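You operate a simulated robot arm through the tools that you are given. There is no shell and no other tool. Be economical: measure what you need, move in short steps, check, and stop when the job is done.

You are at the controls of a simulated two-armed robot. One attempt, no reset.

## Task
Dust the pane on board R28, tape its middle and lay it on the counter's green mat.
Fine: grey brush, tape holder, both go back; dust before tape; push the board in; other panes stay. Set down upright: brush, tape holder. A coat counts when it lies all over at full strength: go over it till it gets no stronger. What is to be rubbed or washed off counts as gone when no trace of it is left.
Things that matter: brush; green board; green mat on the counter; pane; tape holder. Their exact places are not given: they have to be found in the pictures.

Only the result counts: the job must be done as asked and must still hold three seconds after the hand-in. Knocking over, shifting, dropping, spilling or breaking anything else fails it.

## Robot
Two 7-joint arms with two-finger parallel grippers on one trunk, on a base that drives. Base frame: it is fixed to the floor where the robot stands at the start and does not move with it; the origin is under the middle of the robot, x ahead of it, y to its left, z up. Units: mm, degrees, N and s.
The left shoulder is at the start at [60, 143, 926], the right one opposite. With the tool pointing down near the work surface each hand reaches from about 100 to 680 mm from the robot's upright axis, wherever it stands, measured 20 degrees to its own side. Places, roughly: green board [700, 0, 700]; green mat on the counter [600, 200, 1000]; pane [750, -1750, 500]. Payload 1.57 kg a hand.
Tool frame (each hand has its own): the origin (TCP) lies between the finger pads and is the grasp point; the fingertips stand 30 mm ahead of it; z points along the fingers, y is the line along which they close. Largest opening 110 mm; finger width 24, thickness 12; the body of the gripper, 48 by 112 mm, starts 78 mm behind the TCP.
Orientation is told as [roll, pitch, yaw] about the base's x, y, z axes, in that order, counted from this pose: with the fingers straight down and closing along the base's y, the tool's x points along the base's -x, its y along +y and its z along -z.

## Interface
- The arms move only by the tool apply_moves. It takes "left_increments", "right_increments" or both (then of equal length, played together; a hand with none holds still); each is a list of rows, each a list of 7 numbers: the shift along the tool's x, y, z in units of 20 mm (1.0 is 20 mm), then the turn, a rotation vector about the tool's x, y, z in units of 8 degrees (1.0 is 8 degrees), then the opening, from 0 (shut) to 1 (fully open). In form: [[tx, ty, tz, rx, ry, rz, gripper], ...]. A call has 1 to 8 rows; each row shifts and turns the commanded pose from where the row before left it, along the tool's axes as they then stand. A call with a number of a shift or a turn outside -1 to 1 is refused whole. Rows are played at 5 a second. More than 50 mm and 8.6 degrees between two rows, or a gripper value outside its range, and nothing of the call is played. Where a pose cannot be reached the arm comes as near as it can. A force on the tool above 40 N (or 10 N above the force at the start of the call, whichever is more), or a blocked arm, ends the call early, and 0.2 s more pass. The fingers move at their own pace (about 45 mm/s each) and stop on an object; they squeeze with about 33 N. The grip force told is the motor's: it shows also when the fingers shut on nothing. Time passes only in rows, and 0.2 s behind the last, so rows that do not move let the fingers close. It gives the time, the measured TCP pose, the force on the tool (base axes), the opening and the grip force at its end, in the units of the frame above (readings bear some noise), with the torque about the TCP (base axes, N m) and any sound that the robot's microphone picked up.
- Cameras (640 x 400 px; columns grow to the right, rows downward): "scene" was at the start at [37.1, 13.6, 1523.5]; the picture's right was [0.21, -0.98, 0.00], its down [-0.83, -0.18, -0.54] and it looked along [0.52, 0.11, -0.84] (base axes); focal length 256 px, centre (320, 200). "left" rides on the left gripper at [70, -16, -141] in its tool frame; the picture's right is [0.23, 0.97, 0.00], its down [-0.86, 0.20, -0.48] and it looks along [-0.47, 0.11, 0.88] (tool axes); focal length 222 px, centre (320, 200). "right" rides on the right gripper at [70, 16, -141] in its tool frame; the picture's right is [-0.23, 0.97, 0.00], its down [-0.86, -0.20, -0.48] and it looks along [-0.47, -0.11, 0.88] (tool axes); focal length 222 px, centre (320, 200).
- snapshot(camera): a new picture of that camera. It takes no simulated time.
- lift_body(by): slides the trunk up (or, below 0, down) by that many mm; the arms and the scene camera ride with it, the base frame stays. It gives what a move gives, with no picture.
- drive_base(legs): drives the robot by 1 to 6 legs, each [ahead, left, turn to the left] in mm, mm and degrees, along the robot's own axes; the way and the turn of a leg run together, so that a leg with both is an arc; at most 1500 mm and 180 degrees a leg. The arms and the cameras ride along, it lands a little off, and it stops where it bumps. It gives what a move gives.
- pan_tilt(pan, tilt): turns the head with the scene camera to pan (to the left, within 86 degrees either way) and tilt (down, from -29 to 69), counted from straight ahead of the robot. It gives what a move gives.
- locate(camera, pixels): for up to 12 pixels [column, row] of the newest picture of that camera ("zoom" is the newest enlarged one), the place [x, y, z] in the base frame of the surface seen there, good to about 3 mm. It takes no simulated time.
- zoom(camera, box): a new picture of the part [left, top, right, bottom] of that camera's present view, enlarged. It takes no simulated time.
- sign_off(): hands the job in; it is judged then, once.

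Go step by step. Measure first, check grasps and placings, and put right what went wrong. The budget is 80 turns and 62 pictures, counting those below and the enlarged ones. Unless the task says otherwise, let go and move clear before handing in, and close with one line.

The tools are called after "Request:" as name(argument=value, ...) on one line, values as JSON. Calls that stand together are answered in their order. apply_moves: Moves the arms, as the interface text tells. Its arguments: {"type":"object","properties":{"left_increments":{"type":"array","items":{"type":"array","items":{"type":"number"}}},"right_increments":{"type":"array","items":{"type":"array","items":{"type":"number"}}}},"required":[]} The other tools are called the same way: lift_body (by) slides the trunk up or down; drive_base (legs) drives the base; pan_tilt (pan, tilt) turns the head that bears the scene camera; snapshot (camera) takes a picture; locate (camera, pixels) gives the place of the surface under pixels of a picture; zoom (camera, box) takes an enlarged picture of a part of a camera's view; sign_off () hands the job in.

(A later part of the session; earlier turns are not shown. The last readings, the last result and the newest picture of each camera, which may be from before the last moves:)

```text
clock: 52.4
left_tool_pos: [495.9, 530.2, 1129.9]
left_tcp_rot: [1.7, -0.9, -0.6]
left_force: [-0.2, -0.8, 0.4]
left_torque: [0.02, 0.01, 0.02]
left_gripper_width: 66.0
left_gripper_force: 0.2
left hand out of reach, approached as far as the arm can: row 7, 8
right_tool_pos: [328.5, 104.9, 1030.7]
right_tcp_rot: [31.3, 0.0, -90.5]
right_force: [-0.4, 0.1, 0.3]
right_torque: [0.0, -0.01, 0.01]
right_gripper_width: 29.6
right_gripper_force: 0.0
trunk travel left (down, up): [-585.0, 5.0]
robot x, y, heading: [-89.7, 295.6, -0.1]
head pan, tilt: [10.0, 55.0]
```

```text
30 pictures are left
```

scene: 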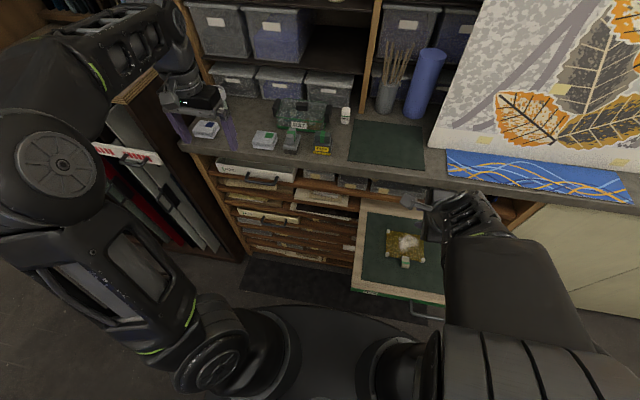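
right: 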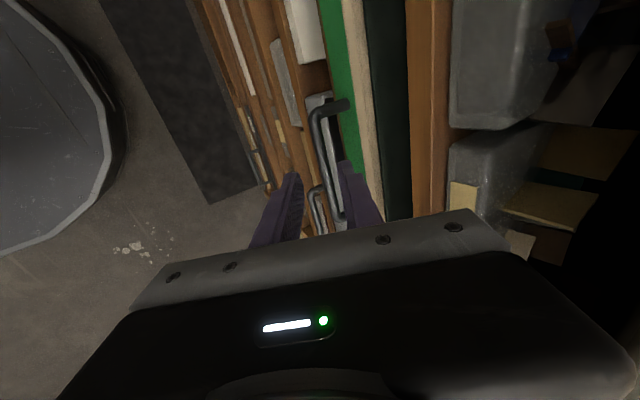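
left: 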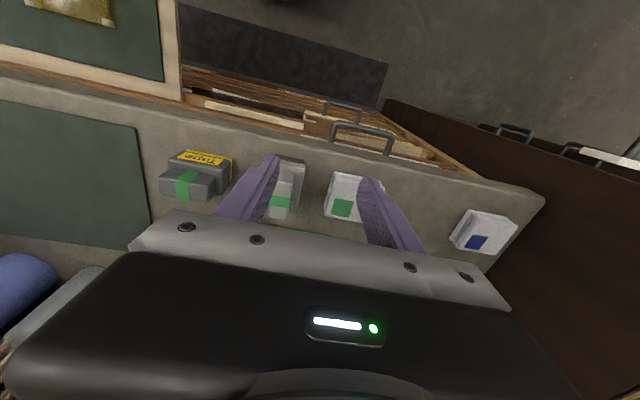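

The hand is short of reach by ~50 mm in x; I drive the base 50 mm ahead, and shift the hand over the brush, levelling it.

Request:
drive_base(legs=[[50, 0, 0]])

Request:
apply_moves(left_increments=[[0, -1, 0, 0.21, 0.11, 0, 0.6], [0, -0.85, 0.5, 0, 0, 0, 0.6], [0, 0, 0.5, 0, 0, 0, 0.6], [0, 0, 0, 0, 0, 0, 0.6]])

Request:
snapshot(camera="left")

```text
clock: 53.3
left_tool_pos: [546.4, 531.5, 1128.9]
left_tcp_rot: [1.7, -0.9, -0.5]
left_force: [1.2, -0.2, -0.7]
left_torque: [-0.02, 0.05, 0.02]
left_gripper_width: 65.9
left_gripper_force: 0.0
right_tool_pos: [379.6, 105.0, 1028.9]
right_tcp_rot: [31.3, -0.1, -90.4]
right_force: [0.4, -0.4, 0.6]
right_torque: [-0.05, 0.06, -0.02]
right_gripper_width: 29.8
right_gripper_force: 0.1
trunk travel left (down, up): [-585.0, 5.0]
robot x, y, heading: [-39.8, 291.5, -0.2]
head pan, tilt: [10.0, 55.0]
```

```text
clock: 54.3
left_tool_pos: [545.1, 514.2, 1111.4]
left_tcp_rot: [0.0, -0.1, -0.6]
left_force: [-0.5, -0.3, -0.3]
left_torque: [0.02, -0.01, -0.01]
left_gripper_width: 66.1
left_gripper_force: 0.1
left hand out of reach, approached as far as the arm can: row 1
right_tool_pos: [377.0, 103.4, 1030.3]
right_tcp_rot: [31.4, -0.1, -90.4]
right_force: [-0.6, 0.0, 1.0]
right_torque: [0.03, 0.04, 0.0]
right_gripper_width: 30.0
right_gripper_force: 0.0
trunk travel left (down, up): [-585.0, 5.0]
robot x, y, heading: [-41.3, 293.1, -0.1]
head pan, tilt: [10.0, 55.0]
```

```text
29 pictures are left
```

left: 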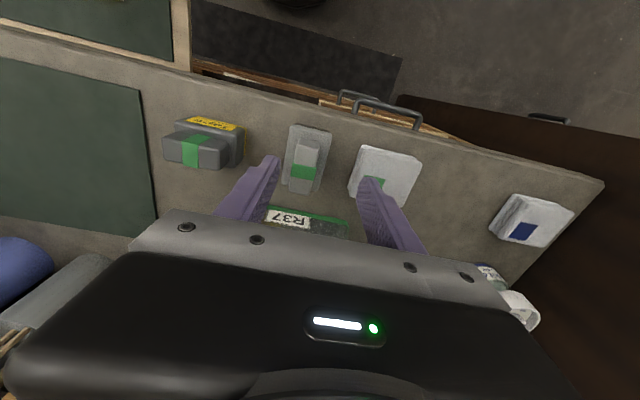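

The brush is at (305,165) in the hand view, about one finger-width off. I measure its grip block.

Request:
locate(camera="left", pixels=[[305, 150], [303, 172], [300, 188], [312, 150], [297, 165], [316, 165], [290, 187], [325, 140], [192, 152], [212, 155], [190, 140], [205, 165]])

```text
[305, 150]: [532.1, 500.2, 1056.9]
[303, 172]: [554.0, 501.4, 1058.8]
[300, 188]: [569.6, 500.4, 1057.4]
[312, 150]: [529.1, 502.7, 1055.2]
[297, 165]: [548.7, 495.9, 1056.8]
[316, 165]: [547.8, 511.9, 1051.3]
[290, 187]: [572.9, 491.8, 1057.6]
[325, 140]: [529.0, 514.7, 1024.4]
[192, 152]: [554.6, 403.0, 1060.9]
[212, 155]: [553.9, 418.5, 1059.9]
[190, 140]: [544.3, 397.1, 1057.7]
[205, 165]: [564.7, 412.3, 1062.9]
```

Brush block centre ≈ (551,498), top 1057. I centre over it and go down to z≈1057, then close.

Request:
apply_moves(left_increments=[[-0.3, -0.8, 0.5, 0, 0, 0, 0.5], [0, 0, 1, 0, 0, 0, 0.5], [0, 0, 1, 0, 0, 0, 0.5], [0, 0, 0.2, 0, 0, 0, 0.5], [0, 0, 0, 0, 0, 0, 0.5]])

Request:
apply_moves(left_increments=[[0, 0, 0, 0, 0, 0, 0], [0, 0, 0, 0, 0, 0, 0], [0, 0, 0, 0, 0, 0, 0]])

Request:
snapshot(camera="left")

```text
clock: 55.5
left_tool_pos: [549.4, 498.9, 1057.3]
left_tcp_rot: [0.0, -0.1, -0.5]
left_force: [0.5, 0.0, 0.7]
left_torque: [-0.01, 0.0, -0.01]
left_gripper_width: 54.7
left_gripper_force: 0.0
right_tool_pos: [377.7, 104.6, 1031.0]
right_tcp_rot: [31.3, -0.1, -90.4]
right_force: [-1.0, 0.6, 0.2]
right_torque: [0.0, -0.02, -0.01]
right_gripper_width: 29.6
right_gripper_force: 0.1
trunk travel left (down, up): [-585.0, 5.0]
robot x, y, heading: [-40.0, 293.5, -0.0]
head pan, tilt: [10.0, 55.0]
```

```text
clock: 56.3
left_tool_pos: [549.2, 500.3, 1057.9]
left_tcp_rot: [-0.1, -0.2, -0.5]
left_force: [1.3, 0.5, -0.3]
left_torque: [-0.01, 0.02, -0.03]
left_gripper_width: 21.2
left_gripper_force: 21.5
right_tool_pos: [377.3, 104.7, 1031.4]
right_tcp_rot: [31.3, 0.0, -90.4]
right_force: [0.4, 0.3, 0.7]
right_torque: [0.01, -0.01, 0.0]
right_gripper_width: 29.7
right_gripper_force: 0.1
trunk travel left (down, up): [-585.0, 5.0]
robot x, y, heading: [-41.1, 292.3, 0.0]
head pan, tilt: [10.0, 55.0]
```

```text
28 pictures are left
```

left: 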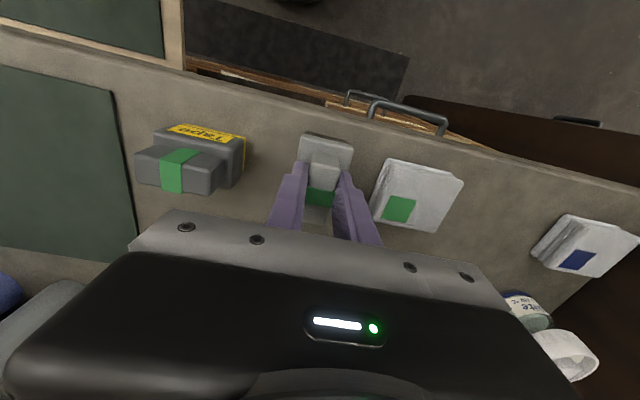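

The brush is held (21.2 mm, home TCP ≈ (549,500,1057.5), bottom 67 mm below). I lift it, back off and shift right over the pane.

Request:
apply_moves(left_increments=[[0, 0, -0.5, 0, 0, 0, 0], [0, 0, -1, 0, 0, 0, 0], [0, 0, -0.8, 0, 0, 0, 0]])

Request:
drive_base(legs=[[-160, 0, 0], [0, -415, 0]])

Request:
snapshot(camera="left")

```text
clock: 57.1
left_tool_pos: [548.6, 500.3, 1103.7]
left_tcp_rot: [0.0, -0.2, -0.5]
left_force: [-0.1, -0.2, -0.7]
left_torque: [0.02, 0.0, 0.0]
left_gripper_width: 20.9
left_gripper_force: 33.0
right_tool_pos: [377.5, 104.5, 1029.5]
right_tcp_rot: [31.3, 0.0, -90.4]
right_force: [-0.2, 0.3, 0.0]
right_torque: [-0.04, -0.01, -0.02]
right_gripper_width: 29.7
right_gripper_force: 0.0
trunk travel left (down, up): [-585.0, 5.0]
robot x, y, heading: [-43.0, 290.6, -0.2]
head pan, tilt: [10.0, 55.0]
```

```text
clock: 60.6
left_tool_pos: [387.7, 87.5, 1104.8]
left_tcp_rot: [0.1, -0.1, -0.5]
left_force: [-0.8, -1.2, -0.3]
left_torque: [0.01, 0.0, 0.01]
left_gripper_width: 21.1
left_gripper_force: 32.8
right_tool_pos: [216.5, -306.6, 1029.3]
right_tcp_rot: [31.3, 0.0, -90.3]
right_force: [0.0, -0.4, -0.1]
right_torque: [0.05, -0.02, 0.02]
right_gripper_width: 29.7
right_gripper_force: 0.0
trunk travel left (down, up): [-585.0, 5.0]
robot x, y, heading: [-206.0, -120.3, 0.1]
head pan, tilt: [10.0, 55.0]
```

```text
27 pictures are left
```

left: 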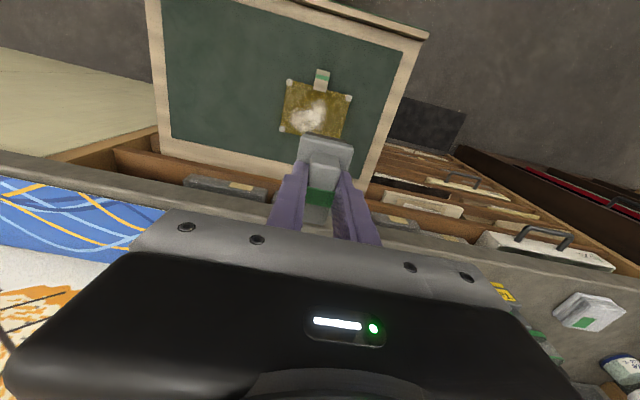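

Brush hovers above the pane; corners at (287,84),(349,98),(283,128). I measure the pane from this camera.

Request:
locate(camera="left", pixels=[[289, 86], [346, 98], [284, 128], [322, 72], [320, 85], [300, 115], [320, 115], [335, 120], [295, 128], [260, 100]])

```text
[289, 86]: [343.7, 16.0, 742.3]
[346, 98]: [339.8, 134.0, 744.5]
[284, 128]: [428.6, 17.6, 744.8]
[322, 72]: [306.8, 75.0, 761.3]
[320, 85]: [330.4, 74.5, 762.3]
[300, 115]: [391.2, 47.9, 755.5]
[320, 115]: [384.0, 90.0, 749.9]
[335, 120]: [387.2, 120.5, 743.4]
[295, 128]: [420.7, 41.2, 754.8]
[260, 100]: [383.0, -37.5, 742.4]
```

The pane spans x≈340–430, y≈15–138, its surface about z 744–752; the dust patch centres near (395,65). I lower the brush above it, then approach slowly.

Request:
apply_moves(left_increments=[[0, 0, 1, 0, 0, 0, 0], [0, 0, 1, 0, 0, 0, 0], [0, 0, 1, 0, 0, 0, 0], [0, 0, 1, 0, 0, 0, 0], [0, 0, 1, 0, 0, 0, 0], [0, 0, 1, 0, 0, 0, 0], [0, 0, 1, 0, 0, 0, 0], [0, 0, 1, 0, 0, 0, 0]])

Request:
apply_moves(left_increments=[[0, 0, 1, 0, 0, 0, 0], [0, 0, 1, 0, 0, 0, 0], [0, 0, 1, 0, 0, 0, 0], [0, 0, 1, 0, 0, 0, 0], [0, 0, 1, 0, 0, 0, 0], [0, 0, 0, 0, 0, 0, 0]])

Request:
snapshot(camera="left")

```text
clock: 62.5
left_tool_pos: [386.2, 88.9, 942.9]
left_tcp_rot: [0.0, 0.0, -0.5]
left_force: [0.5, 0.3, -0.4]
left_torque: [0.0, 0.0, 0.02]
left_gripper_width: 21.0
left_gripper_force: 32.8
right_tool_pos: [216.1, -308.6, 1030.5]
right_tcp_rot: [31.3, -0.1, -90.3]
right_force: [-0.1, -0.3, -0.2]
right_torque: [0.01, -0.02, 0.02]
right_gripper_width: 30.0
right_gripper_force: 0.1
trunk travel left (down, up): [-585.0, 5.0]
robot x, y, heading: [-200.8, -121.7, -0.4]
head pan, tilt: [10.0, 55.0]
```

```text
clock: 63.9
left_tool_pos: [388.1, 89.5, 842.7]
left_tcp_rot: [0.0, -0.1, -0.5]
left_force: [0.3, 0.2, -0.6]
left_torque: [-0.01, 0.01, 0.03]
left_gripper_width: 21.2
left_gripper_force: 32.9
right_tool_pos: [216.5, -306.6, 1030.8]
right_tcp_rot: [31.3, -0.1, -90.4]
right_force: [0.5, 0.4, 0.6]
right_torque: [0.01, -0.03, 0.01]
right_gripper_width: 29.6
right_gripper_force: 0.1
trunk travel left (down, up): [-585.0, 5.0]
robot x, y, heading: [-202.2, -119.2, -0.1]
head pan, tilt: [10.0, 55.0]
```

```text
26 pictures are left
```

left: 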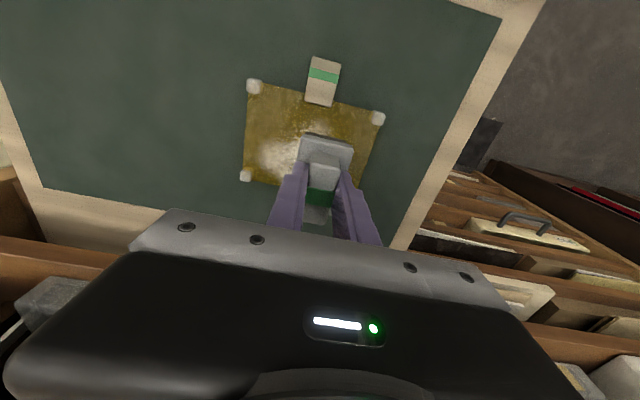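

Dust is visible at (285,150) beside the brush. I measure the pane closely here.

Request:
locate(camera="left", pixels=[[254, 86], [378, 117], [246, 174], [323, 63], [320, 100], [270, 140], [285, 160], [320, 125], [260, 120], [360, 130], [270, 180], [225, 130]])

Request:
apply_moves(left_increments=[[-0.3, 0, 0.5, 0, 0, 0, 0], [0, 0, 0.25, 0, 0, 0, 0], [0, 0, 0.25, 0, 0, 0, 0], [0, 0, 0, 0, 0, 0, 0]])

```text
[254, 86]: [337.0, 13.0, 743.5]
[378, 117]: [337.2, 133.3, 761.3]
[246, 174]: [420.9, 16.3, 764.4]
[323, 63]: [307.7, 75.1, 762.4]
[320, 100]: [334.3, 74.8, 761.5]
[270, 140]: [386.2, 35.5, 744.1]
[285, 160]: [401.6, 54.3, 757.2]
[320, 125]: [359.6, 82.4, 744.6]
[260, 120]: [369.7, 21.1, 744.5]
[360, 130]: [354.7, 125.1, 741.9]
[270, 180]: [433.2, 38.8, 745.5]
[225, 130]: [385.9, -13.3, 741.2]
```

```text
clock: 64.8
left_tool_pos: [395.6, 87.7, 823.4]
left_tcp_rot: [0.1, -0.2, -0.6]
left_force: [-0.8, 0.5, 4.5]
left_torque: [0.01, 0.17, 0.0]
left_gripper_width: 21.0
left_gripper_force: 33.6
right_tool_pos: [215.9, -308.0, 1030.6]
right_tcp_rot: [31.3, -0.2, -90.4]
right_force: [-0.5, -0.6, -0.9]
right_torque: [0.0, 0.01, -0.01]
right_gripper_width: 29.4
right_gripper_force: 0.1
trunk travel left (down, up): [-585.0, 5.0]
robot x, y, heading: [-203.5, -120.5, -0.3]
head pan, tilt: [10.0, 55.0]
```

Contact at z≈823 with 4.5 N. I sweep sideways over the dust gently and look.

Request:
apply_moves(left_increments=[[0, -0.7, 0, 0, 0, 0, 0], [0, -0.7, 0, 0, 0, 0, 0], [0, -0.7, 0, 0, 0, 0, 0], [0, 0.7, 0, 0, 0, 0, 0], [0, 0.7, 0, 0, 0, 0, 0], [0, 0.7, 0, 0, 0, 0, 0], [0, 0.7, 0, 0, 0, 0, 0], [0, 0.5, 0, 0, 0, 0, 0]])

Request:
snapshot(camera="left")

```text
clock: 66.7
left_tool_pos: [394.0, 111.9, 822.2]
left_tcp_rot: [0.0, -0.1, -0.5]
left_force: [-0.2, -3.5, 7.0]
left_torque: [-0.21, 0.02, -0.04]
left_gripper_width: 21.0
left_gripper_force: 33.3
right_tool_pos: [215.6, -307.4, 1029.6]
right_tcp_rot: [31.3, 0.0, -90.4]
right_force: [0.5, 0.2, 0.0]
right_torque: [-0.01, 0.0, 0.0]
right_gripper_width: 30.0
right_gripper_force: 0.0
trunk travel left (down, up): [-585.0, 5.0]
robot x, y, heading: [-204.6, -120.0, -0.2]
head pan, tilt: [10.0, 55.0]
```

```text
25 pictures are left
```

left: 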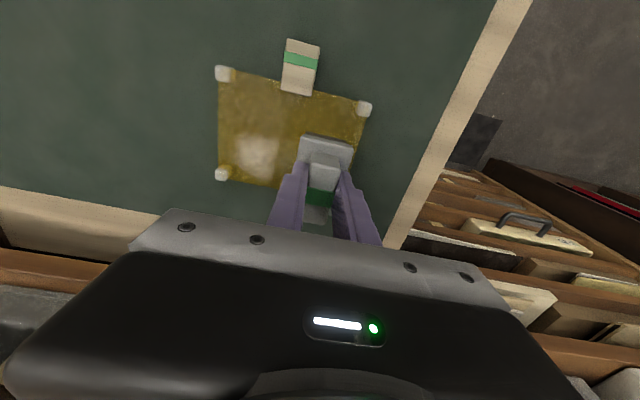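

The dust is thinning; what remains is around (255,150). More passes, over a wider x range.

Request:
apply_moves(left_increments=[[0, -1, 0, 0, 0, 0, 0], [0, -1, 0, 0, 0, 0, 0], [0, -1, 0, 0, 0, 0, 0], [0, -0.8, 0, 0, 0, 0, 0], [-0.5, 0.7, 0, 0, 0, 0, 0], [0, 0.7, 0, 0, 0, 0, 0], [0, 0.7, 0, 0, 0, 0, 0], [0, -0.7, 0, 0, 0, 0, 0]])

Request:
apply_moves(left_increments=[[0, -0.7, 0, 0, 0, 0, 0], [0, -0.7, 0, 0, 0, 0, 0], [1, 0, 0, 0, 0, 0, 0], [0, 0.7, 0, 0, 0, 0, 0], [0, 0.7, 0, 0, 0, 0, 0], [0, 0.7, 0, 0, 0, 0, 0], [0, 0.7, 0, 0, 0, 0, 0], [0, 0.7, 0, 0, 0, 0, 0]])

Request:
snapshot(camera="left")

```text
clock: 68.5
left_tool_pos: [404.1, 63.6, 825.6]
left_tcp_rot: [-0.1, -0.2, -0.6]
left_force: [-0.1, 0.0, -1.7]
left_torque: [0.04, -0.01, 0.01]
left_gripper_width: 21.2
left_gripper_force: 33.1
right_tool_pos: [216.3, -308.1, 1030.8]
right_tcp_rot: [31.3, 0.0, -90.3]
right_force: [0.8, -0.3, 1.1]
right_torque: [0.01, 0.0, 0.04]
right_gripper_width: 29.8
right_gripper_force: 0.0
trunk travel left (down, up): [-585.0, 5.0]
robot x, y, heading: [-200.8, -121.7, -0.1]
head pan, tilt: [10.0, 55.0]
```

```text
clock: 70.2
left_tool_pos: [385.1, 106.0, 824.2]
left_tcp_rot: [0.0, -0.1, -0.5]
left_force: [0.2, -0.5, 0.3]
left_torque: [0.04, 0.0, 0.0]
left_gripper_width: 20.9
left_gripper_force: 33.1
right_tool_pos: [216.1, -306.2, 1030.6]
right_tcp_rot: [31.3, -0.1, -90.2]
right_force: [-0.7, -0.4, 0.3]
right_torque: [-0.01, -0.02, 0.03]
right_gripper_width: 29.9
right_gripper_force: 0.2
trunk travel left (down, up): [-585.0, 5.0]
robot x, y, heading: [-205.2, -119.5, 0.1]
head pan, tilt: [10.0, 55.0]
```

```text
24 pictures are left
```

left: 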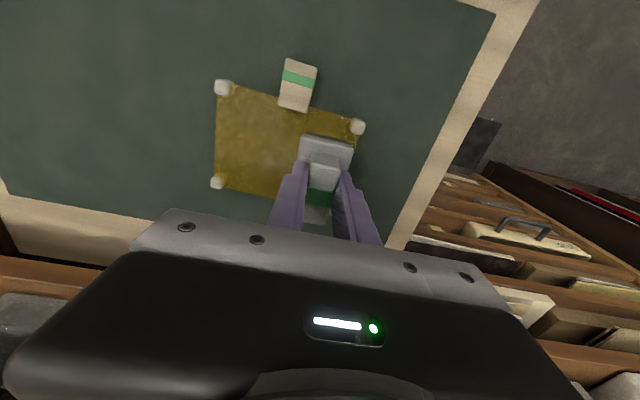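

The pane looks clear. I do one more round slightly lower over the whole pane, then lift and inspect.

Request:
apply_moves(left_increments=[[0, 0, 0.15, 0, 0, 0, 0], [0, -0.8, 0, 0, 0, 0, 0], [0, -0.8, 0, 0, 0, 0, 0], [0, -0.8, 0, 0, 0, 0, 0], [0, -0.9, 0, 0, 0, 0, 0], [-0.9, 0, 0, 0, 0, 0, 0], [0, 0.8, 0, 0, 0, 0, 0], [0, 0.8, 0, 0, 0, 0, 0]])

Request:
apply_moves(left_increments=[[0, 0.8, 0, 0, 0, 0, 0], [0, 0.9, 0, 0, 0, 0, 0], [0.4, -0.8, 0, 0, 0, 0, 0], [0, -0.8, 0, 0, 0, 0, 0], [0, -0.8, 0, 0, 0, 0, 0], [0, 0.8, 0, 0, 0, 0, 0], [0, 0, -1, 0, 0, 0, 0], [0, 0, -1, 0, 0, 0, 0]])

Request:
apply_moves(left_increments=[[0, 0, -1, 0, 0, 0, 0], [0, 0, -1, 0, 0, 0, 0], [0, 0, -1, 0, 0, 0, 0], [0, 0, -1, 0, 0, 0, 0], [0, 0, -1, 0, 0, 0, 0], [0, 0, -1, 0, 0, 0, 0], [0, 0, -1, 0, 0, 0, 0], [0, 0, -1, 0, 0, 0, 0]])

Request:
apply_moves(left_increments=[[0, 0, -1, 0, 0, 0, 0], [0, 0, -1, 0, 0, 0, 0], [0, 0, -1, 0, 0, 0, 0], [0, 0, -1, 0, 0, 0, 0], [0, 0, 0, 0, 0, 0, 0]])

Request:
zoom(camera="left", box=[220, 50, 380, 150])

```text
clock: 72.0
left_tool_pos: [400.3, 67.6, 824.4]
left_tcp_rot: [-0.1, -0.6, -0.6]
left_force: [0.9, -11.8, 32.6]
left_torque: [-0.51, 0.34, 0.07]
left_gripper_width: 21.0
left_gripper_force: 33.4
right_tool_pos: [213.5, -309.8, 1030.9]
right_tcp_rot: [31.4, 0.0, -90.4]
right_force: [1.4, -0.4, -0.4]
right_torque: [-0.03, -0.01, 0.03]
right_gripper_width: 29.8
right_gripper_force: 0.1
trunk travel left (down, up): [-585.0, 5.0]
robot x, y, heading: [-203.5, -116.4, 0.1]
head pan, tilt: [10.0, 55.0]
```

```text
clock: 73.8
left_tool_pos: [392.7, 73.0, 859.7]
left_tcp_rot: [0.0, -0.1, -0.6]
left_force: [-0.2, 0.9, -0.7]
left_torque: [0.0, 0.0, 0.03]
left_gripper_width: 20.7
left_gripper_force: 33.0
right_tool_pos: [216.4, -306.7, 1030.2]
right_tcp_rot: [31.3, -0.1, -90.3]
right_force: [0.9, 0.6, 0.1]
right_torque: [0.01, 0.03, 0.05]
right_gripper_width: 29.5
right_gripper_force: 0.1
trunk travel left (down, up): [-585.0, 5.0]
robot x, y, heading: [-204.9, -116.6, -0.4]
head pan, tilt: [10.0, 55.0]
```

```text
clock: 75.7
left_tool_pos: [393.0, 74.1, 1020.9]
left_tcp_rot: [-0.1, -0.2, -0.5]
left_force: [0.2, -0.8, -1.1]
left_torque: [0.0, -0.03, -0.02]
left_gripper_width: 20.9
left_gripper_force: 33.0
right_tool_pos: [216.8, -307.7, 1029.5]
right_tcp_rot: [31.4, -0.2, -90.3]
right_force: [-0.3, -0.3, 0.6]
right_torque: [0.02, -0.01, -0.02]
right_gripper_width: 29.7
right_gripper_force: 0.0
trunk travel left (down, up): [-585.0, 5.0]
robot x, y, heading: [-203.6, -119.4, -0.2]
head pan, tilt: [10.0, 55.0]
```

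```text
clock: 76.8
left_tool_pos: [393.0, 73.8, 1101.6]
left_tcp_rot: [0.0, 0.0, -0.5]
left_force: [-0.3, -0.1, -1.4]
left_torque: [0.0, 0.0, -0.03]
left_gripper_width: 21.1
left_gripper_force: 33.2
right_tool_pos: [217.5, -307.9, 1030.5]
right_tcp_rot: [31.2, 0.0, -90.4]
right_force: [0.2, 0.0, -0.6]
right_torque: [0.0, -0.03, 0.03]
right_gripper_width: 29.7
right_gripper_force: 0.1
trunk travel left (down, up): [-585.0, 5.0]
robot x, y, heading: [-202.5, -124.2, -0.0]
head pan, tilt: [10.0, 55.0]
```

```text
4.00 times, centred on (300, 100) of left
```

zoom: 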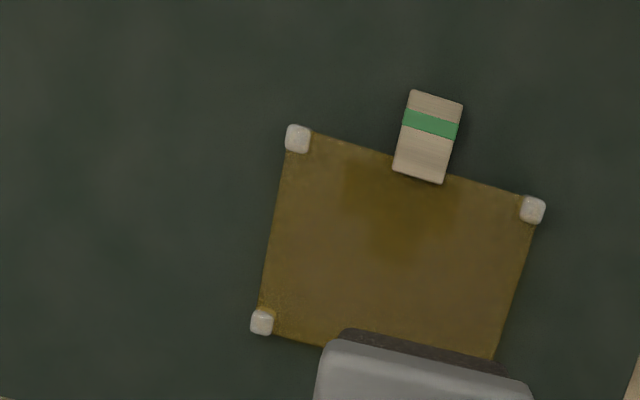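

The visible pane is clean. I return the brush: left 425 mm, then ahead 156 mm.

Request:
drive_base(legs=[[0, 425, 0], [150, 0, 0]])

Request:
snapshot(camera="scene")

Request:
zoom(camera="scene", box=[360, 200, 460, 280])

```text
clock: 80.5
left_tool_pos: [543.7, 504.0, 1100.1]
left_tcp_rot: [0.1, 0.0, -0.4]
left_force: [1.1, -1.3, -1.1]
left_torque: [-0.02, 0.08, 0.02]
left_gripper_width: 20.9
left_gripper_force: 32.7
right_tool_pos: [365.4, 123.5, 1030.1]
right_tcp_rot: [31.2, -0.1, -90.2]
right_force: [0.3, -0.4, -0.6]
right_torque: [0.03, 0.01, 0.02]
right_gripper_width: 29.6
right_gripper_force: 0.0
trunk travel left (down, up): [-585.0, 5.0]
robot x, y, heading: [-55.2, 311.2, 0.0]
head pan, tilt: [10.0, 55.0]
```

```text
22 pictures are left
```

scene: 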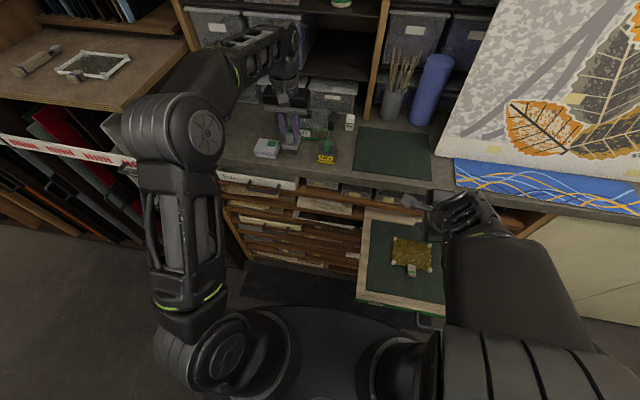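

```text
5.00 times, centred on (410, 240) of scene
```

zoom: 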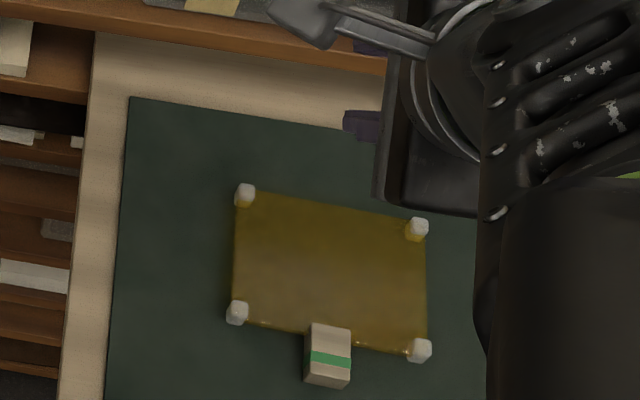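

The whole pane is clean. I set the brush down at its home (549,500,1057.5).

Request:
apply_moves(left_increments=[[-0.28, -0.2, 0, 0, 0, 0, 0], [0, 0, 1, 0, 0, 0, 0], [0, 0, 0.8, 0, 0, 0, 0], [0, 0, 0.25, 0, 0, 0, 0], [0, 0, 0, 0, 0, 0, 0]])

```text
clock: 81.7
left_tool_pos: [547.5, 501.1, 1058.9]
left_tcp_rot: [0.0, -0.1, -0.4]
left_force: [0.4, 0.6, -0.7]
left_torque: [0.02, 0.05, 0.0]
left_gripper_width: 21.0
left_gripper_force: 32.9
right_tool_pos: [365.3, 121.6, 1030.3]
right_tcp_rot: [31.3, -0.1, -90.3]
right_force: [-0.3, 0.8, -0.8]
right_torque: [-0.03, 0.0, 0.0]
right_gripper_width: 29.7
right_gripper_force: 0.1
trunk travel left (down, up): [-585.0, 5.0]
robot x, y, heading: [-56.4, 306.3, -0.1]
head pan, tilt: [10.0, 55.0]
```

Request:
apply_moves(left_increments=[[0, 0, 0.1, 0, 0, 0, 0], [0, 0, 0.05, 0, 0, 0, 0], [0, 0, 0, 0, 0, 0, 0]])

Request:
apply_moves(left_increments=[[0, 0, 0, 0, 0, 0, 0.45], [0, 0, 0, 0, 0, 0, 0.45], [0, 0, 0, 0, 0, 0, 0.45], [0, 0, -1, 0, 0, 0, 0.45], [0, 0, -1, 0, 0, 0, 0.45], [0, 0, -0.5, 0, 0, 0, 0.45]])

Request:
snapshot(camera="left")

```text
clock: 82.5
left_tool_pos: [547.2, 499.9, 1056.8]
left_tcp_rot: [0.0, -0.2, -0.3]
left_force: [-0.6, 0.5, 4.0]
left_torque: [0.0, -0.17, 0.0]
left_gripper_width: 21.2
left_gripper_force: 32.6
right_tool_pos: [365.0, 120.9, 1031.4]
right_tcp_rot: [31.4, -0.2, -90.3]
right_force: [0.2, -0.4, -0.6]
right_torque: [-0.01, -0.03, -0.02]
right_gripper_width: 29.7
right_gripper_force: 0.1
trunk travel left (down, up): [-585.0, 5.0]
robot x, y, heading: [-53.5, 309.4, -0.3]
head pan, tilt: [10.0, 55.0]
```

```text
clock: 83.8
left_tool_pos: [547.8, 498.5, 1105.7]
left_tcp_rot: [0.1, -0.3, -0.4]
left_force: [-0.2, -1.1, -0.1]
left_torque: [-0.04, -0.01, -0.01]
left_gripper_width: 49.3
left_gripper_force: 0.0
right_tool_pos: [365.0, 122.2, 1029.8]
right_tcp_rot: [31.3, 0.1, -90.3]
right_force: [-0.6, 0.4, -0.1]
right_torque: [0.02, -0.01, 0.0]
right_gripper_width: 30.0
right_gripper_force: 0.0
trunk travel left (down, up): [-585.0, 5.0]
robot x, y, heading: [-56.7, 305.9, -0.0]
head pan, tilt: [10.0, 55.0]
```

```text
20 pictures are left
```

left: 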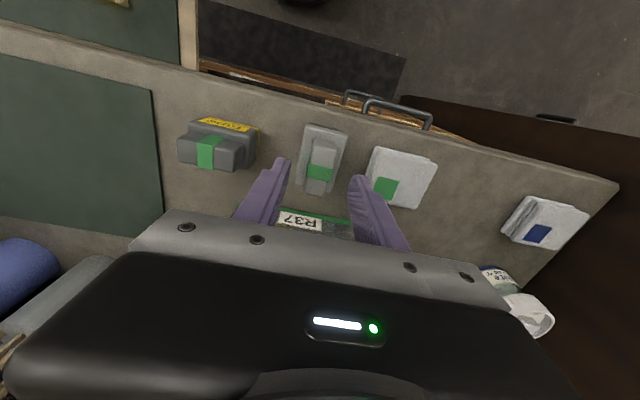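

The brush stands upright in its place. For the tape holder I use the right hand (already turned to close along x); I measure the holder and straighten the right hand, raising it.

Request:
locate(camera="left", pixels=[[182, 148], [235, 155], [208, 150], [195, 165], [205, 138], [215, 168], [252, 140], [225, 122], [320, 160], [285, 222], [235, 165], [190, 138]])

Request:
apply_moves(right_increments=[[0, 0, -1, 1, 0, 0, 0.5], [0, 0, -1, 1, 0, 0, 0.5], [0, 0, -1, 1, 0, 0, 0.5], [0, 0, -1, 0.9, 0, 0, 0.5], [0, 0, -0.5, 0, 0, 0, 0.5], [0, 0, 0, 0, 0, 0, 0.5]])

```text
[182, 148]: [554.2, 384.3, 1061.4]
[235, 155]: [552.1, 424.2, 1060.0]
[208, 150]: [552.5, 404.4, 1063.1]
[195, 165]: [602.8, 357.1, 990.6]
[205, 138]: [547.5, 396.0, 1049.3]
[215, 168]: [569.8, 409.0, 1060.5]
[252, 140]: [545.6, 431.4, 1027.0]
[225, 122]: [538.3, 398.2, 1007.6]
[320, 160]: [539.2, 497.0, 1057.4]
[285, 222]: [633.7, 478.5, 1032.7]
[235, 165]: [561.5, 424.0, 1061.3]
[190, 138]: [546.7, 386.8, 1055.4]
```

```text
clock: 85.2
left_tool_pos: [548.4, 499.3, 1107.2]
left_tcp_rot: [-0.1, -0.2, -0.4]
left_force: [0.1, -0.2, 0.0]
left_torque: [-0.01, 0.03, 0.01]
left_gripper_width: 49.5
left_gripper_force: 0.0
right_tool_pos: [339.1, 124.2, 1114.9]
right_tcp_rot: [0.1, -0.1, -90.3]
right_force: [-0.2, -0.6, 0.7]
right_torque: [0.01, 0.01, 0.01]
right_gripper_width: 54.9
right_gripper_force: 0.0
trunk travel left (down, up): [-585.0, 5.0]
robot x, y, heading: [-53.4, 309.4, 0.1]
head pan, tilt: [10.0, 55.0]
```

Tape grip block centre ≈ (559,403), top 1060, body top ≈1028. Before sliding left I check how near the left glass rack is, and retract the left hand.

Request:
locate(camera="scene", pixels=[[105, 103], [180, 45], [20, 90], [130, 155], [20, 140], [60, 220]])

Request:
apply_moves(left_increments=[[1, 0, 0, 0, 0, 0, 0.45], [1, 0, 0, 0, 0, 0, 0.45], [1, 0, 0, 0, 0, 0, 0.45], [1, 0, 0, 0, 0, 0, 0.45], [1, -0.5, 0, 0, 0, 0, 0.45], [1, -1, 0, 0, 0, 0, 0.45], [1, -1, 0, 0, 0, 0, 0.45], [1, -1, 0, 0, 0, 0, 0.45]], right_increments=[[0, 1, 0, 0, 0, 0, 0.5], [0, 1, 0, 0, 0, 0, 0.5], [0, 1, 0, 0, 0, 0, 0.5], [0, 1, 0, 0, 0, 0, 0.5], [0, 1, 0, 0, 0, 0, 0.5], [0, 1, 0, 0, 0, 0, 0.5], [0, 1, 0, 0, 0, 0, 0.5], [0, 1, 0, 0, 0, 0, 0.5]])

```text
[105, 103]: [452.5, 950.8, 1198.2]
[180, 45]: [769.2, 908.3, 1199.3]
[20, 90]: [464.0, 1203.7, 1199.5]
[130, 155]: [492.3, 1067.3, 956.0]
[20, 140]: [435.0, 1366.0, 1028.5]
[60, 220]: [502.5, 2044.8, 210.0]
```

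```text
clock: 87.0
left_tool_pos: [386.2, 430.8, 1108.7]
left_tcp_rot: [0.2, -0.1, -0.4]
left_force: [0.3, -0.4, 0.2]
left_torque: [0.05, -0.03, -0.01]
left_gripper_width: 49.3
left_gripper_force: 0.2
right_tool_pos: [499.9, 120.3, 1115.7]
right_tcp_rot: [0.1, 0.0, -90.2]
right_force: [0.1, 0.2, 0.2]
right_torque: [-0.01, 0.0, 0.01]
right_gripper_width: 55.1
right_gripper_force: 0.0
trunk travel left (down, up): [-585.0, 5.0]
robot x, y, heading: [-54.5, 309.4, 0.1]
head pan, tilt: [10.0, 55.0]
```

The rack is beyond y≈908 with x>450, so sliding left 283 mm is safe. Then forward 59 mm puts the right hand over the tape holder.

Request:
drive_base(legs=[[0, 283, 0], [57, 0, 0]])

Request:
snapshot(camera="right")

```text
clock: 89.6
left_tool_pos: [445.6, 713.2, 1106.9]
left_tcp_rot: [0.1, -0.1, -0.3]
left_force: [0.6, 1.7, -0.4]
left_torque: [0.01, 0.05, -0.01]
left_gripper_width: 49.5
left_gripper_force: 0.1
right_tool_pos: [557.0, 404.1, 1114.3]
right_tcp_rot: [0.0, -0.1, -90.2]
right_force: [0.3, -0.1, -0.2]
right_torque: [0.03, 0.04, -0.02]
right_gripper_width: 54.9
right_gripper_force: 0.1
trunk travel left (down, up): [-585.0, 5.0]
robot x, y, heading: [-0.2, 590.9, 0.1]
head pan, tilt: [10.0, 55.0]
```

```text
19 pictures are left
```

right: 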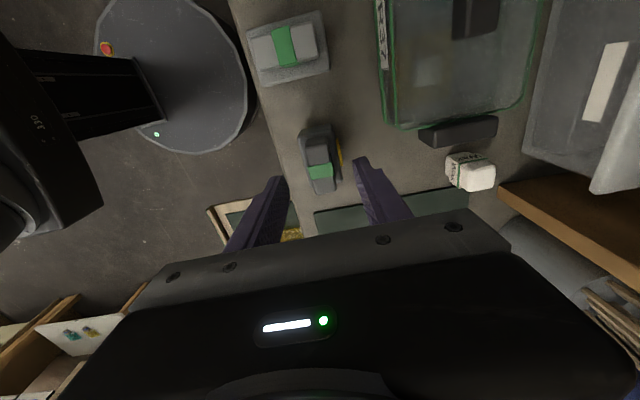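

The holder is at (320,160) in the right view. I measure the grip block again.

Request:
locate(camera="right", pixels=[[318, 150], [318, 165], [322, 182], [308, 165], [328, 165], [318, 142], [305, 140], [338, 150], [320, 188], [285, 45]])

```text
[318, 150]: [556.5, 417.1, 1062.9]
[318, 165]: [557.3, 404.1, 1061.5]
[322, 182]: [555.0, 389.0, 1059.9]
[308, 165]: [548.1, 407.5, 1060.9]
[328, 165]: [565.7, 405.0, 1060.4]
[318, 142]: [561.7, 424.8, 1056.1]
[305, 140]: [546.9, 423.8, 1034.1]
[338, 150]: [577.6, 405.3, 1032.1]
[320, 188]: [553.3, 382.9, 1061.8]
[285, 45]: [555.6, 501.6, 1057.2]
```

Centre (557,403), top 1060, body top ≈1033: I descend to TCP z≈1066 and close.

Request:
apply_moves(right_increments=[[0, 0, 1, 0, 0, 0, 0.5], [0, 0, 1, 0, 0, 0, 0.5], [0, 0, 0.4, 0, 0, 0, 0.5], [0, 0, 0, 0, 0, 0, 0.5]])

Request:
apply_moves(right_increments=[[0, 0, 0, 0, 0, 0, 0], [0, 0, 0, 0, 0, 0, 0], [0, 0, 0, 0, 0, 0, 0]])

Request:
apply_moves(right_increments=[[0, 0, -0.5, 0, 0, 0, 0], [0, 0, -1, 0, 0, 0, 0], [0, 0, -0.8, 0, 0, 0, 0]])

Request:
snapshot(camera="right")

```text
clock: 90.6
left_tool_pos: [443.3, 712.4, 1107.8]
left_tcp_rot: [0.0, -0.2, -0.5]
left_force: [-0.5, 0.4, -0.1]
left_torque: [0.0, -0.03, 0.01]
left_gripper_width: 49.5
left_gripper_force: 0.0
right_tool_pos: [555.7, 404.3, 1067.5]
right_tcp_rot: [0.1, -0.1, -90.3]
right_force: [-0.4, 0.3, 0.4]
right_torque: [0.0, 0.03, 0.04]
right_gripper_width: 55.0
right_gripper_force: 0.0
trunk travel left (down, up): [-585.0, 5.0]
robot x, y, heading: [0.2, 590.9, 0.1]
head pan, tilt: [10.0, 55.0]
```

```text
clock: 91.4
left_tool_pos: [443.8, 713.0, 1107.3]
left_tcp_rot: [0.0, -0.1, -0.4]
left_force: [-0.1, -0.1, 0.3]
left_torque: [0.01, 0.01, 0.02]
left_gripper_width: 49.4
left_gripper_force: 0.0
right_tool_pos: [556.6, 404.7, 1067.0]
right_tcp_rot: [0.2, -0.1, -90.1]
right_force: [-0.1, -0.8, 1.3]
right_torque: [-0.01, 0.03, 0.04]
right_gripper_width: 21.6
right_gripper_force: 22.4
trunk travel left (down, up): [-585.0, 5.0]
robot x, y, heading: [-3.6, 595.6, -0.1]
head pan, tilt: [10.0, 55.0]
```

```text
clock: 92.2
left_tool_pos: [443.0, 711.6, 1106.5]
left_tcp_rot: [0.0, -0.1, -0.5]
left_force: [0.7, 0.3, 0.8]
left_torque: [0.0, -0.01, -0.01]
left_gripper_width: 49.5
left_gripper_force: 0.1
right_tool_pos: [555.8, 403.2, 1112.6]
right_tcp_rot: [0.2, -0.1, -90.2]
right_force: [-0.2, 0.2, -1.2]
right_torque: [0.0, 0.01, -0.01]
right_gripper_width: 21.4
right_gripper_force: 32.9
trunk travel left (down, up): [-585.0, 5.0]
robot x, y, heading: [1.2, 590.7, -0.1]
head pan, tilt: [10.0, 55.0]
```

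```text
18 pictures are left
```

right: 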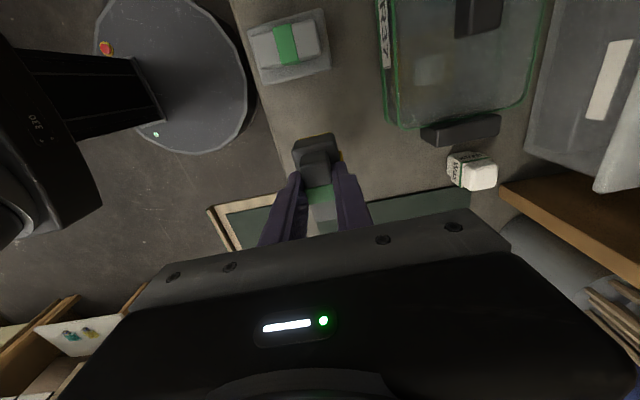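

The holder is lifted (home TCP (556.5,404.5,1067), bottom 77 below). I back off and slide right over the pane.

Request:
drive_base(legs=[[-172, 0, 0], [0, -327, 0]])

Request:
snapshot(camera="right")

Request:
snapshot(camera="scene")

```text
clock: 95.4
left_tool_pos: [273.4, 386.7, 1108.3]
left_tcp_rot: [0.1, -0.1, -0.2]
left_force: [0.3, 0.0, -0.4]
left_torque: [0.04, 0.01, 0.02]
left_gripper_width: 49.4
left_gripper_force: 0.0
right_tool_pos: [386.9, 76.0, 1113.7]
right_tcp_rot: [0.1, 0.0, -90.1]
right_force: [-0.1, -0.4, -1.3]
right_torque: [0.06, 0.04, -0.01]
right_gripper_width: 21.3
right_gripper_force: 32.9
trunk travel left (down, up): [-585.0, 5.0]
robot x, y, heading: [-168.5, 263.6, 0.1]
head pan, tilt: [10.0, 55.0]
```

```text
17 pictures are left
```

right: 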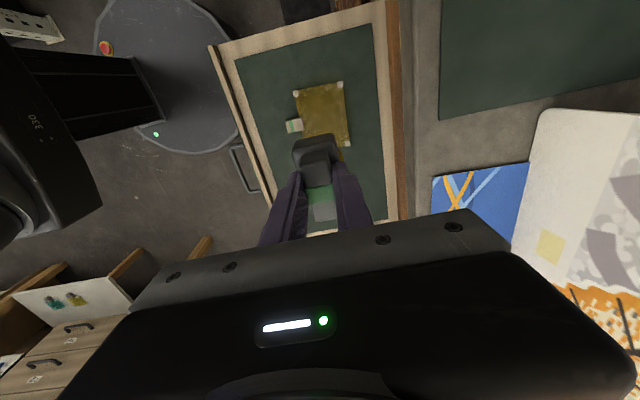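

```text
16 pictures are left
```

scene: 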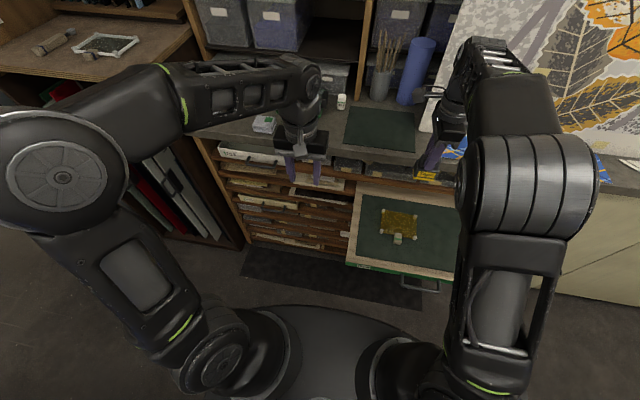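

The pane is in free view at (400,222) in the scene. I zoom and measure its corners for its middle.

Request:
zoom(camera="scene", box=[360, 197, 440, 247])

Request:
locate(camera="zoom", pixels=[[185, 105], [445, 145], [170, 300], [440, 350], [220, 200], [400, 240], [310, 150], [310, 220], [300, 280], [310, 345], [310, 310], [350, 250]])

```text
8.00 times, centred on (400, 222) of scene
```

zoom: 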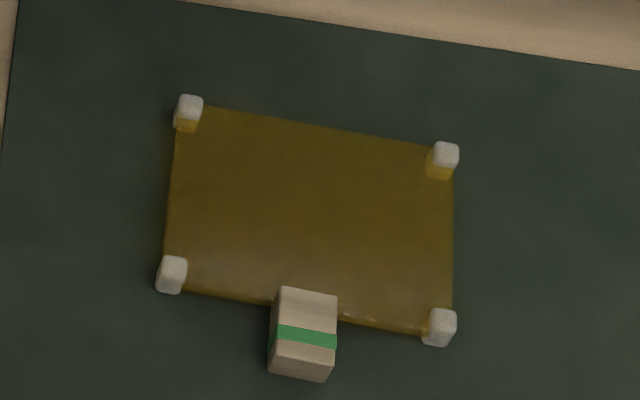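

```text
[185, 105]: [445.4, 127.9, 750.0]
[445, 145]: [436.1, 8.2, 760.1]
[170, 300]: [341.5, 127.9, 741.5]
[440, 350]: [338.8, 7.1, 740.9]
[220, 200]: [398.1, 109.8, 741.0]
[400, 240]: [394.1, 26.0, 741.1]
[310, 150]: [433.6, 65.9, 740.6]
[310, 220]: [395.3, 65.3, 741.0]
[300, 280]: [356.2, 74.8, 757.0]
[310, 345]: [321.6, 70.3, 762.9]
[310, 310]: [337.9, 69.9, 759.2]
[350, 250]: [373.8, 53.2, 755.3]
```

The glass surface is at ≈755 (some pixels see through to the felt). I locate the four pad tops precisely.

Request:
locate(camera="zoom", pixels=[[190, 103], [447, 152], [174, 266], [442, 320], [190, 108], [445, 156], [172, 272], [441, 326], [312, 298], [303, 352], [310, 325], [330, 200]])

Request:
locate(camera="right", pixels=[[297, 93], [340, 86], [348, 142], [300, 128], [296, 124], [320, 110], [310, 100], [330, 100], [325, 125], [288, 126]])

```text
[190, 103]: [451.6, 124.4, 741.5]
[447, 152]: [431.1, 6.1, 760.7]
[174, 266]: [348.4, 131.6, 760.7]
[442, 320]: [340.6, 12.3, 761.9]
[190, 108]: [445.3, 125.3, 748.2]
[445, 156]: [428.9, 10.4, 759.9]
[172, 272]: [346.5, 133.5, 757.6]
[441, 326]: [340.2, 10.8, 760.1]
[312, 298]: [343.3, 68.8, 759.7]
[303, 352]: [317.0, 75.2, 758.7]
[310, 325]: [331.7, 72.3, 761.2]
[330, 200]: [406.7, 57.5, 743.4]
```

```text
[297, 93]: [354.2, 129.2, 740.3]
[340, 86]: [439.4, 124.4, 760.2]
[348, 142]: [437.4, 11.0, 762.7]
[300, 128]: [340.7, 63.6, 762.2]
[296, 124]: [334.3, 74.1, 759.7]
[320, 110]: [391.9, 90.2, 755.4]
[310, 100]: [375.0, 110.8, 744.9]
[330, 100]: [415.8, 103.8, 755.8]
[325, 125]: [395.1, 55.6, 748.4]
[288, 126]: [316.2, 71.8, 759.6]
```

Pane middle ≈ (390,69), surface ≈756. I centre the holder and lower it close.

Request:
apply_moves(right_increments=[[-0.35, 0.15, 1, 0, 0, 0, 0], [0, 0, 1, 0, 0, 0, 0], [0, 0, 1, 0, 0, 0, 0], [0, 0, 1, 0, 0, 0, 0], [0, 0, 1, 0, 0, 0, 0], [0, 0, 1, 0, 0, 0, 0], [0, 0, 1, 0, 0, 0, 0], [0, 0, 1, 0, 0, 0, 0]])

Request:
apply_moves(right_increments=[[0, 0, 1, 0, 0, 0, 0], [0, 0, 1, 0, 0, 0, 0], [0, 0, 1, 0, 0, 0, 0], [0, 0, 1, 0, 0, 0, 0], [0, 0, 1, 0, 0, 0, 0], [0, 0, 0, 0, 0, 0, 0]])

Request:
zoom(camera="scene", box=[340, 180, 460, 255])

```text
clock: 97.2
left_tool_pos: [273.9, 386.0, 1107.7]
left_tcp_rot: [0.0, 0.0, -0.2]
left_force: [-0.4, -0.2, -0.2]
left_torque: [0.02, 0.0, 0.02]
left_gripper_width: 49.3
left_gripper_force: 0.1
right_tool_pos: [390.1, 70.4, 952.8]
right_tcp_rot: [0.1, -0.2, -90.0]
right_force: [1.3, 0.4, -1.4]
right_torque: [0.0, 0.01, 0.0]
right_gripper_width: 21.3
right_gripper_force: 33.0
trunk travel left (down, up): [-585.0, 5.0]
robot x, y, heading: [-166.2, 264.2, 0.2]
head pan, tilt: [10.0, 55.0]
```

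```text
clock: 98.6
left_tool_pos: [273.8, 388.1, 1108.8]
left_tcp_rot: [0.0, -0.1, -0.2]
left_force: [-0.3, -0.3, 0.3]
left_torque: [-0.01, 0.03, 0.03]
left_gripper_width: 49.7
left_gripper_force: 0.0
right_tool_pos: [390.0, 69.3, 853.9]
right_tcp_rot: [0.1, -0.1, -90.1]
right_force: [-0.2, 0.4, -1.1]
right_torque: [0.03, 0.0, 0.0]
right_gripper_width: 21.1
right_gripper_force: 32.8
trunk travel left (down, up): [-585.0, 5.0]
robot x, y, heading: [-169.1, 260.9, 0.1]
head pan, tilt: [10.0, 55.0]
```

```text
5.33 times, centred on (400, 218) of scene
```

zoom: 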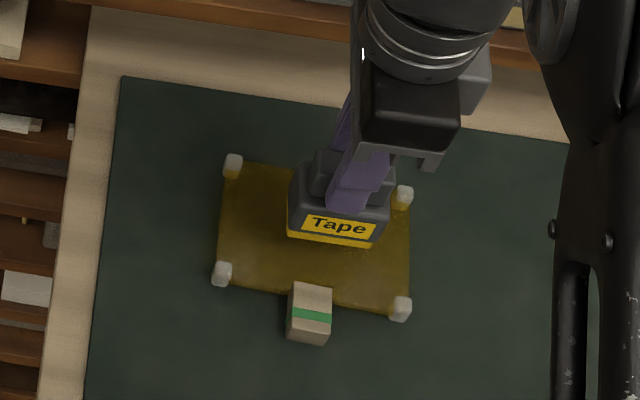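

The holder hovers over the middle. I press it down slowly.

Request:
apply_moves(right_increments=[[0, 0, 0.5, 0, 0, 0, 0], [0, 0, 0.3, 0, 0, 0, 0], [0, 0, 0.2, 0, 0, 0, 0], [0, 0, 0.1, 0, 0, 0, 0], [0, 0, 0, 0, 0, 0, 0]])

```text
clock: 99.8
left_tool_pos: [272.4, 387.5, 1107.7]
left_tcp_rot: [0.1, -0.2, -0.1]
left_force: [-0.4, -1.2, 0.1]
left_torque: [0.0, 0.03, 0.0]
left_gripper_width: 49.4
left_gripper_force: 0.1
right_tool_pos: [389.8, 70.3, 832.6]
right_tcp_rot: [0.2, -0.1, -90.0]
right_force: [-1.8, 0.2, 14.1]
right_torque: [-0.04, 0.25, 0.02]
right_gripper_width: 21.3
right_gripper_force: 33.5
trunk travel left (down, up): [-585.0, 5.0]
robot x, y, heading: [-167.8, 263.7, -0.1]
head pan, tilt: [10.0, 55.0]
```

Contact with 14 N. I hold briefly, then lift and look at the pane.

Request:
apply_moves(right_increments=[[0, 0, 0, 0, 0, 0, 0], [0, 0, 0, 0, 0, 0, 0], [0, 0, 0, 0, 0, 0, 0], [0, 0, -0.5, 0, 0, 0, 0], [0, 0, -1, 0, 0, 0, 0], [0, 0, -1, 0, 0, 0, 0], [0, 0, -1, 0, 0, 0, 0], [0, 0, -1, 0, 0, 0, 0]])

Request:
apply_moves(right_increments=[[0, 0, -1, 0, 0, 0, 0], [0, 0, -1, 0, 0, 0, 0], [0, 0, -1, 0, 0, 0, 0], [0, 0, -1, 0, 0, 0, 0], [0, 0, -1, 0, 0, 0, 0]])

Request:
zoom(camera="scene", box=[340, 180, 460, 255])

```text
clock: 101.6
left_tool_pos: [272.8, 386.3, 1107.3]
left_tcp_rot: [-0.1, -0.1, -0.2]
left_force: [-0.1, -0.1, -0.7]
left_torque: [0.01, -0.02, 0.03]
left_gripper_width: 49.5
left_gripper_force: 0.0
right_tool_pos: [389.2, 69.1, 921.1]
right_tcp_rot: [0.1, -0.2, -90.1]
right_force: [0.2, 0.1, -0.2]
right_torque: [0.0, -0.03, 0.0]
right_gripper_width: 21.4
right_gripper_force: 33.1
trunk travel left (down, up): [-585.0, 5.0]
robot x, y, heading: [-170.0, 266.9, 0.4]
head pan, tilt: [10.0, 55.0]
```

```text
clock: 102.8
left_tool_pos: [272.9, 386.9, 1108.2]
left_tcp_rot: [0.0, -0.3, -0.2]
left_force: [0.5, 0.8, -0.2]
left_torque: [-0.02, 0.0, 0.02]
left_gripper_width: 49.5
left_gripper_force: 0.1
right_tool_pos: [389.9, 70.2, 1021.4]
right_tcp_rot: [0.2, -0.1, -90.1]
right_force: [-0.1, -0.8, -0.6]
right_torque: [0.0, 0.02, -0.03]
right_gripper_width: 21.2
right_gripper_force: 33.3
trunk travel left (down, up): [-585.0, 5.0]
robot x, y, heading: [-164.2, 262.8, 0.2]
head pan, tilt: [10.0, 55.0]
```

```text
5.33 times, centred on (400, 218) of scene
```

zoom: 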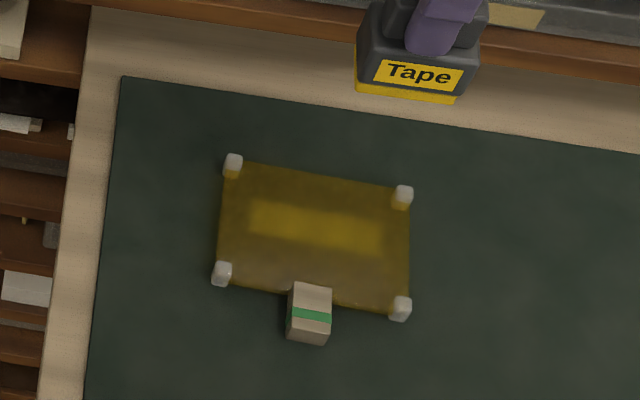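

A faint yellow strip now lies across the middle; it must be gone over till it gets no stronger. I lower again and rub lightly along the strip.

Request:
apply_moves(right_increments=[[0, 0, 1, 0, 0, 0, 0], [0, 0, 1, 0, 0, 0, 0], [0, 0, 1, 0, 0, 0, 0], [0, 0, 1, 0, 0, 0, 0], [0, 0, 1, 0, 0, 0, 0], [0, 0, 1, 0, 0, 0, 0], [0, 0, 1, 0, 0, 0, 0], [0, 0, 1, 0, 0, 0, 0]])

Request:
apply_moves(right_increments=[[0, 0, 0.8, 0, 0, 0, 0], [0, 0, 0.4, 0, 0, 0, 0], [0, 0, 0.15, 0, 0, 0, 0], [-0.5, 0, 0, 0, 0, 0, 0], [-0.5, 0, 0, 0, 0, 0, 0], [0.5, 0, 0, 0, 0, 0, 0], [0.5, 0, 0, 0, 0, 0, 0], [0.5, 0, 0, 0, 0, 0, 0]])

Request:
apply_moves(right_increments=[[0.5, 0, 0, 0, 0, 0, 0], [-0.5, 0, 0, 0, 0, 0, 0], [-0.5, 0, 0, 0, 0, 0, 0], [-0.5, 0, 0, 0, 0, 0, 0], [-0.5, 0, 0, 0, 0, 0, 0], [0.5, 0, 0, 0, 0, 0, 0], [0.5, 0, 0, 0, 0, 0, 0], [0, 0, 0, 0, 0, 0, 0]])

```text
clock: 104.6
left_tool_pos: [274.7, 386.0, 1106.6]
left_tcp_rot: [0.0, -0.1, -0.2]
left_force: [-0.1, -0.1, 0.6]
left_torque: [-0.03, -0.03, 0.01]
left_gripper_width: 49.6
left_gripper_force: 0.1
right_tool_pos: [390.3, 68.2, 860.2]
right_tcp_rot: [0.2, -0.1, -90.0]
right_force: [0.0, -0.5, -1.2]
right_torque: [0.02, 0.0, -0.02]
right_gripper_width: 21.5
right_gripper_force: 32.8
trunk travel left (down, up): [-585.0, 5.0]
robot x, y, heading: [-170.1, 264.6, 0.1]
head pan, tilt: [10.0, 55.0]
```

```text
clock: 106.4
left_tool_pos: [273.2, 387.5, 1106.8]
left_tcp_rot: [0.0, -0.1, -0.2]
left_force: [0.9, -0.9, -0.2]
left_torque: [0.01, 0.0, -0.02]
left_gripper_width: 49.6
left_gripper_force: 0.0
right_tool_pos: [390.7, 80.5, 834.7]
right_tcp_rot: [0.0, -0.1, -90.1]
right_force: [-0.6, -0.1, -1.3]
right_torque: [0.01, -0.01, -0.01]
right_gripper_width: 21.2
right_gripper_force: 32.9
trunk travel left (down, up): [-585.0, 5.0]
robot x, y, heading: [-165.8, 265.8, 0.1]
head pan, tilt: [10.0, 55.0]
```

```text
clock: 108.2
left_tool_pos: [274.1, 387.1, 1107.8]
left_tcp_rot: [0.1, -0.1, -0.1]
left_force: [-0.6, 0.6, 0.0]
left_torque: [0.01, -0.02, -0.04]
left_gripper_width: 49.6
left_gripper_force: 0.1
right_tool_pos: [390.2, 69.3, 834.6]
right_tcp_rot: [0.1, -0.1, -90.2]
right_force: [0.2, -0.2, -0.7]
right_torque: [-0.03, 0.03, -0.01]
right_gripper_width: 21.3
right_gripper_force: 32.8
trunk travel left (down, up): [-585.0, 5.0]
robot x, y, heading: [-167.1, 260.1, 0.1]
head pan, tilt: [10.0, 55.0]
```

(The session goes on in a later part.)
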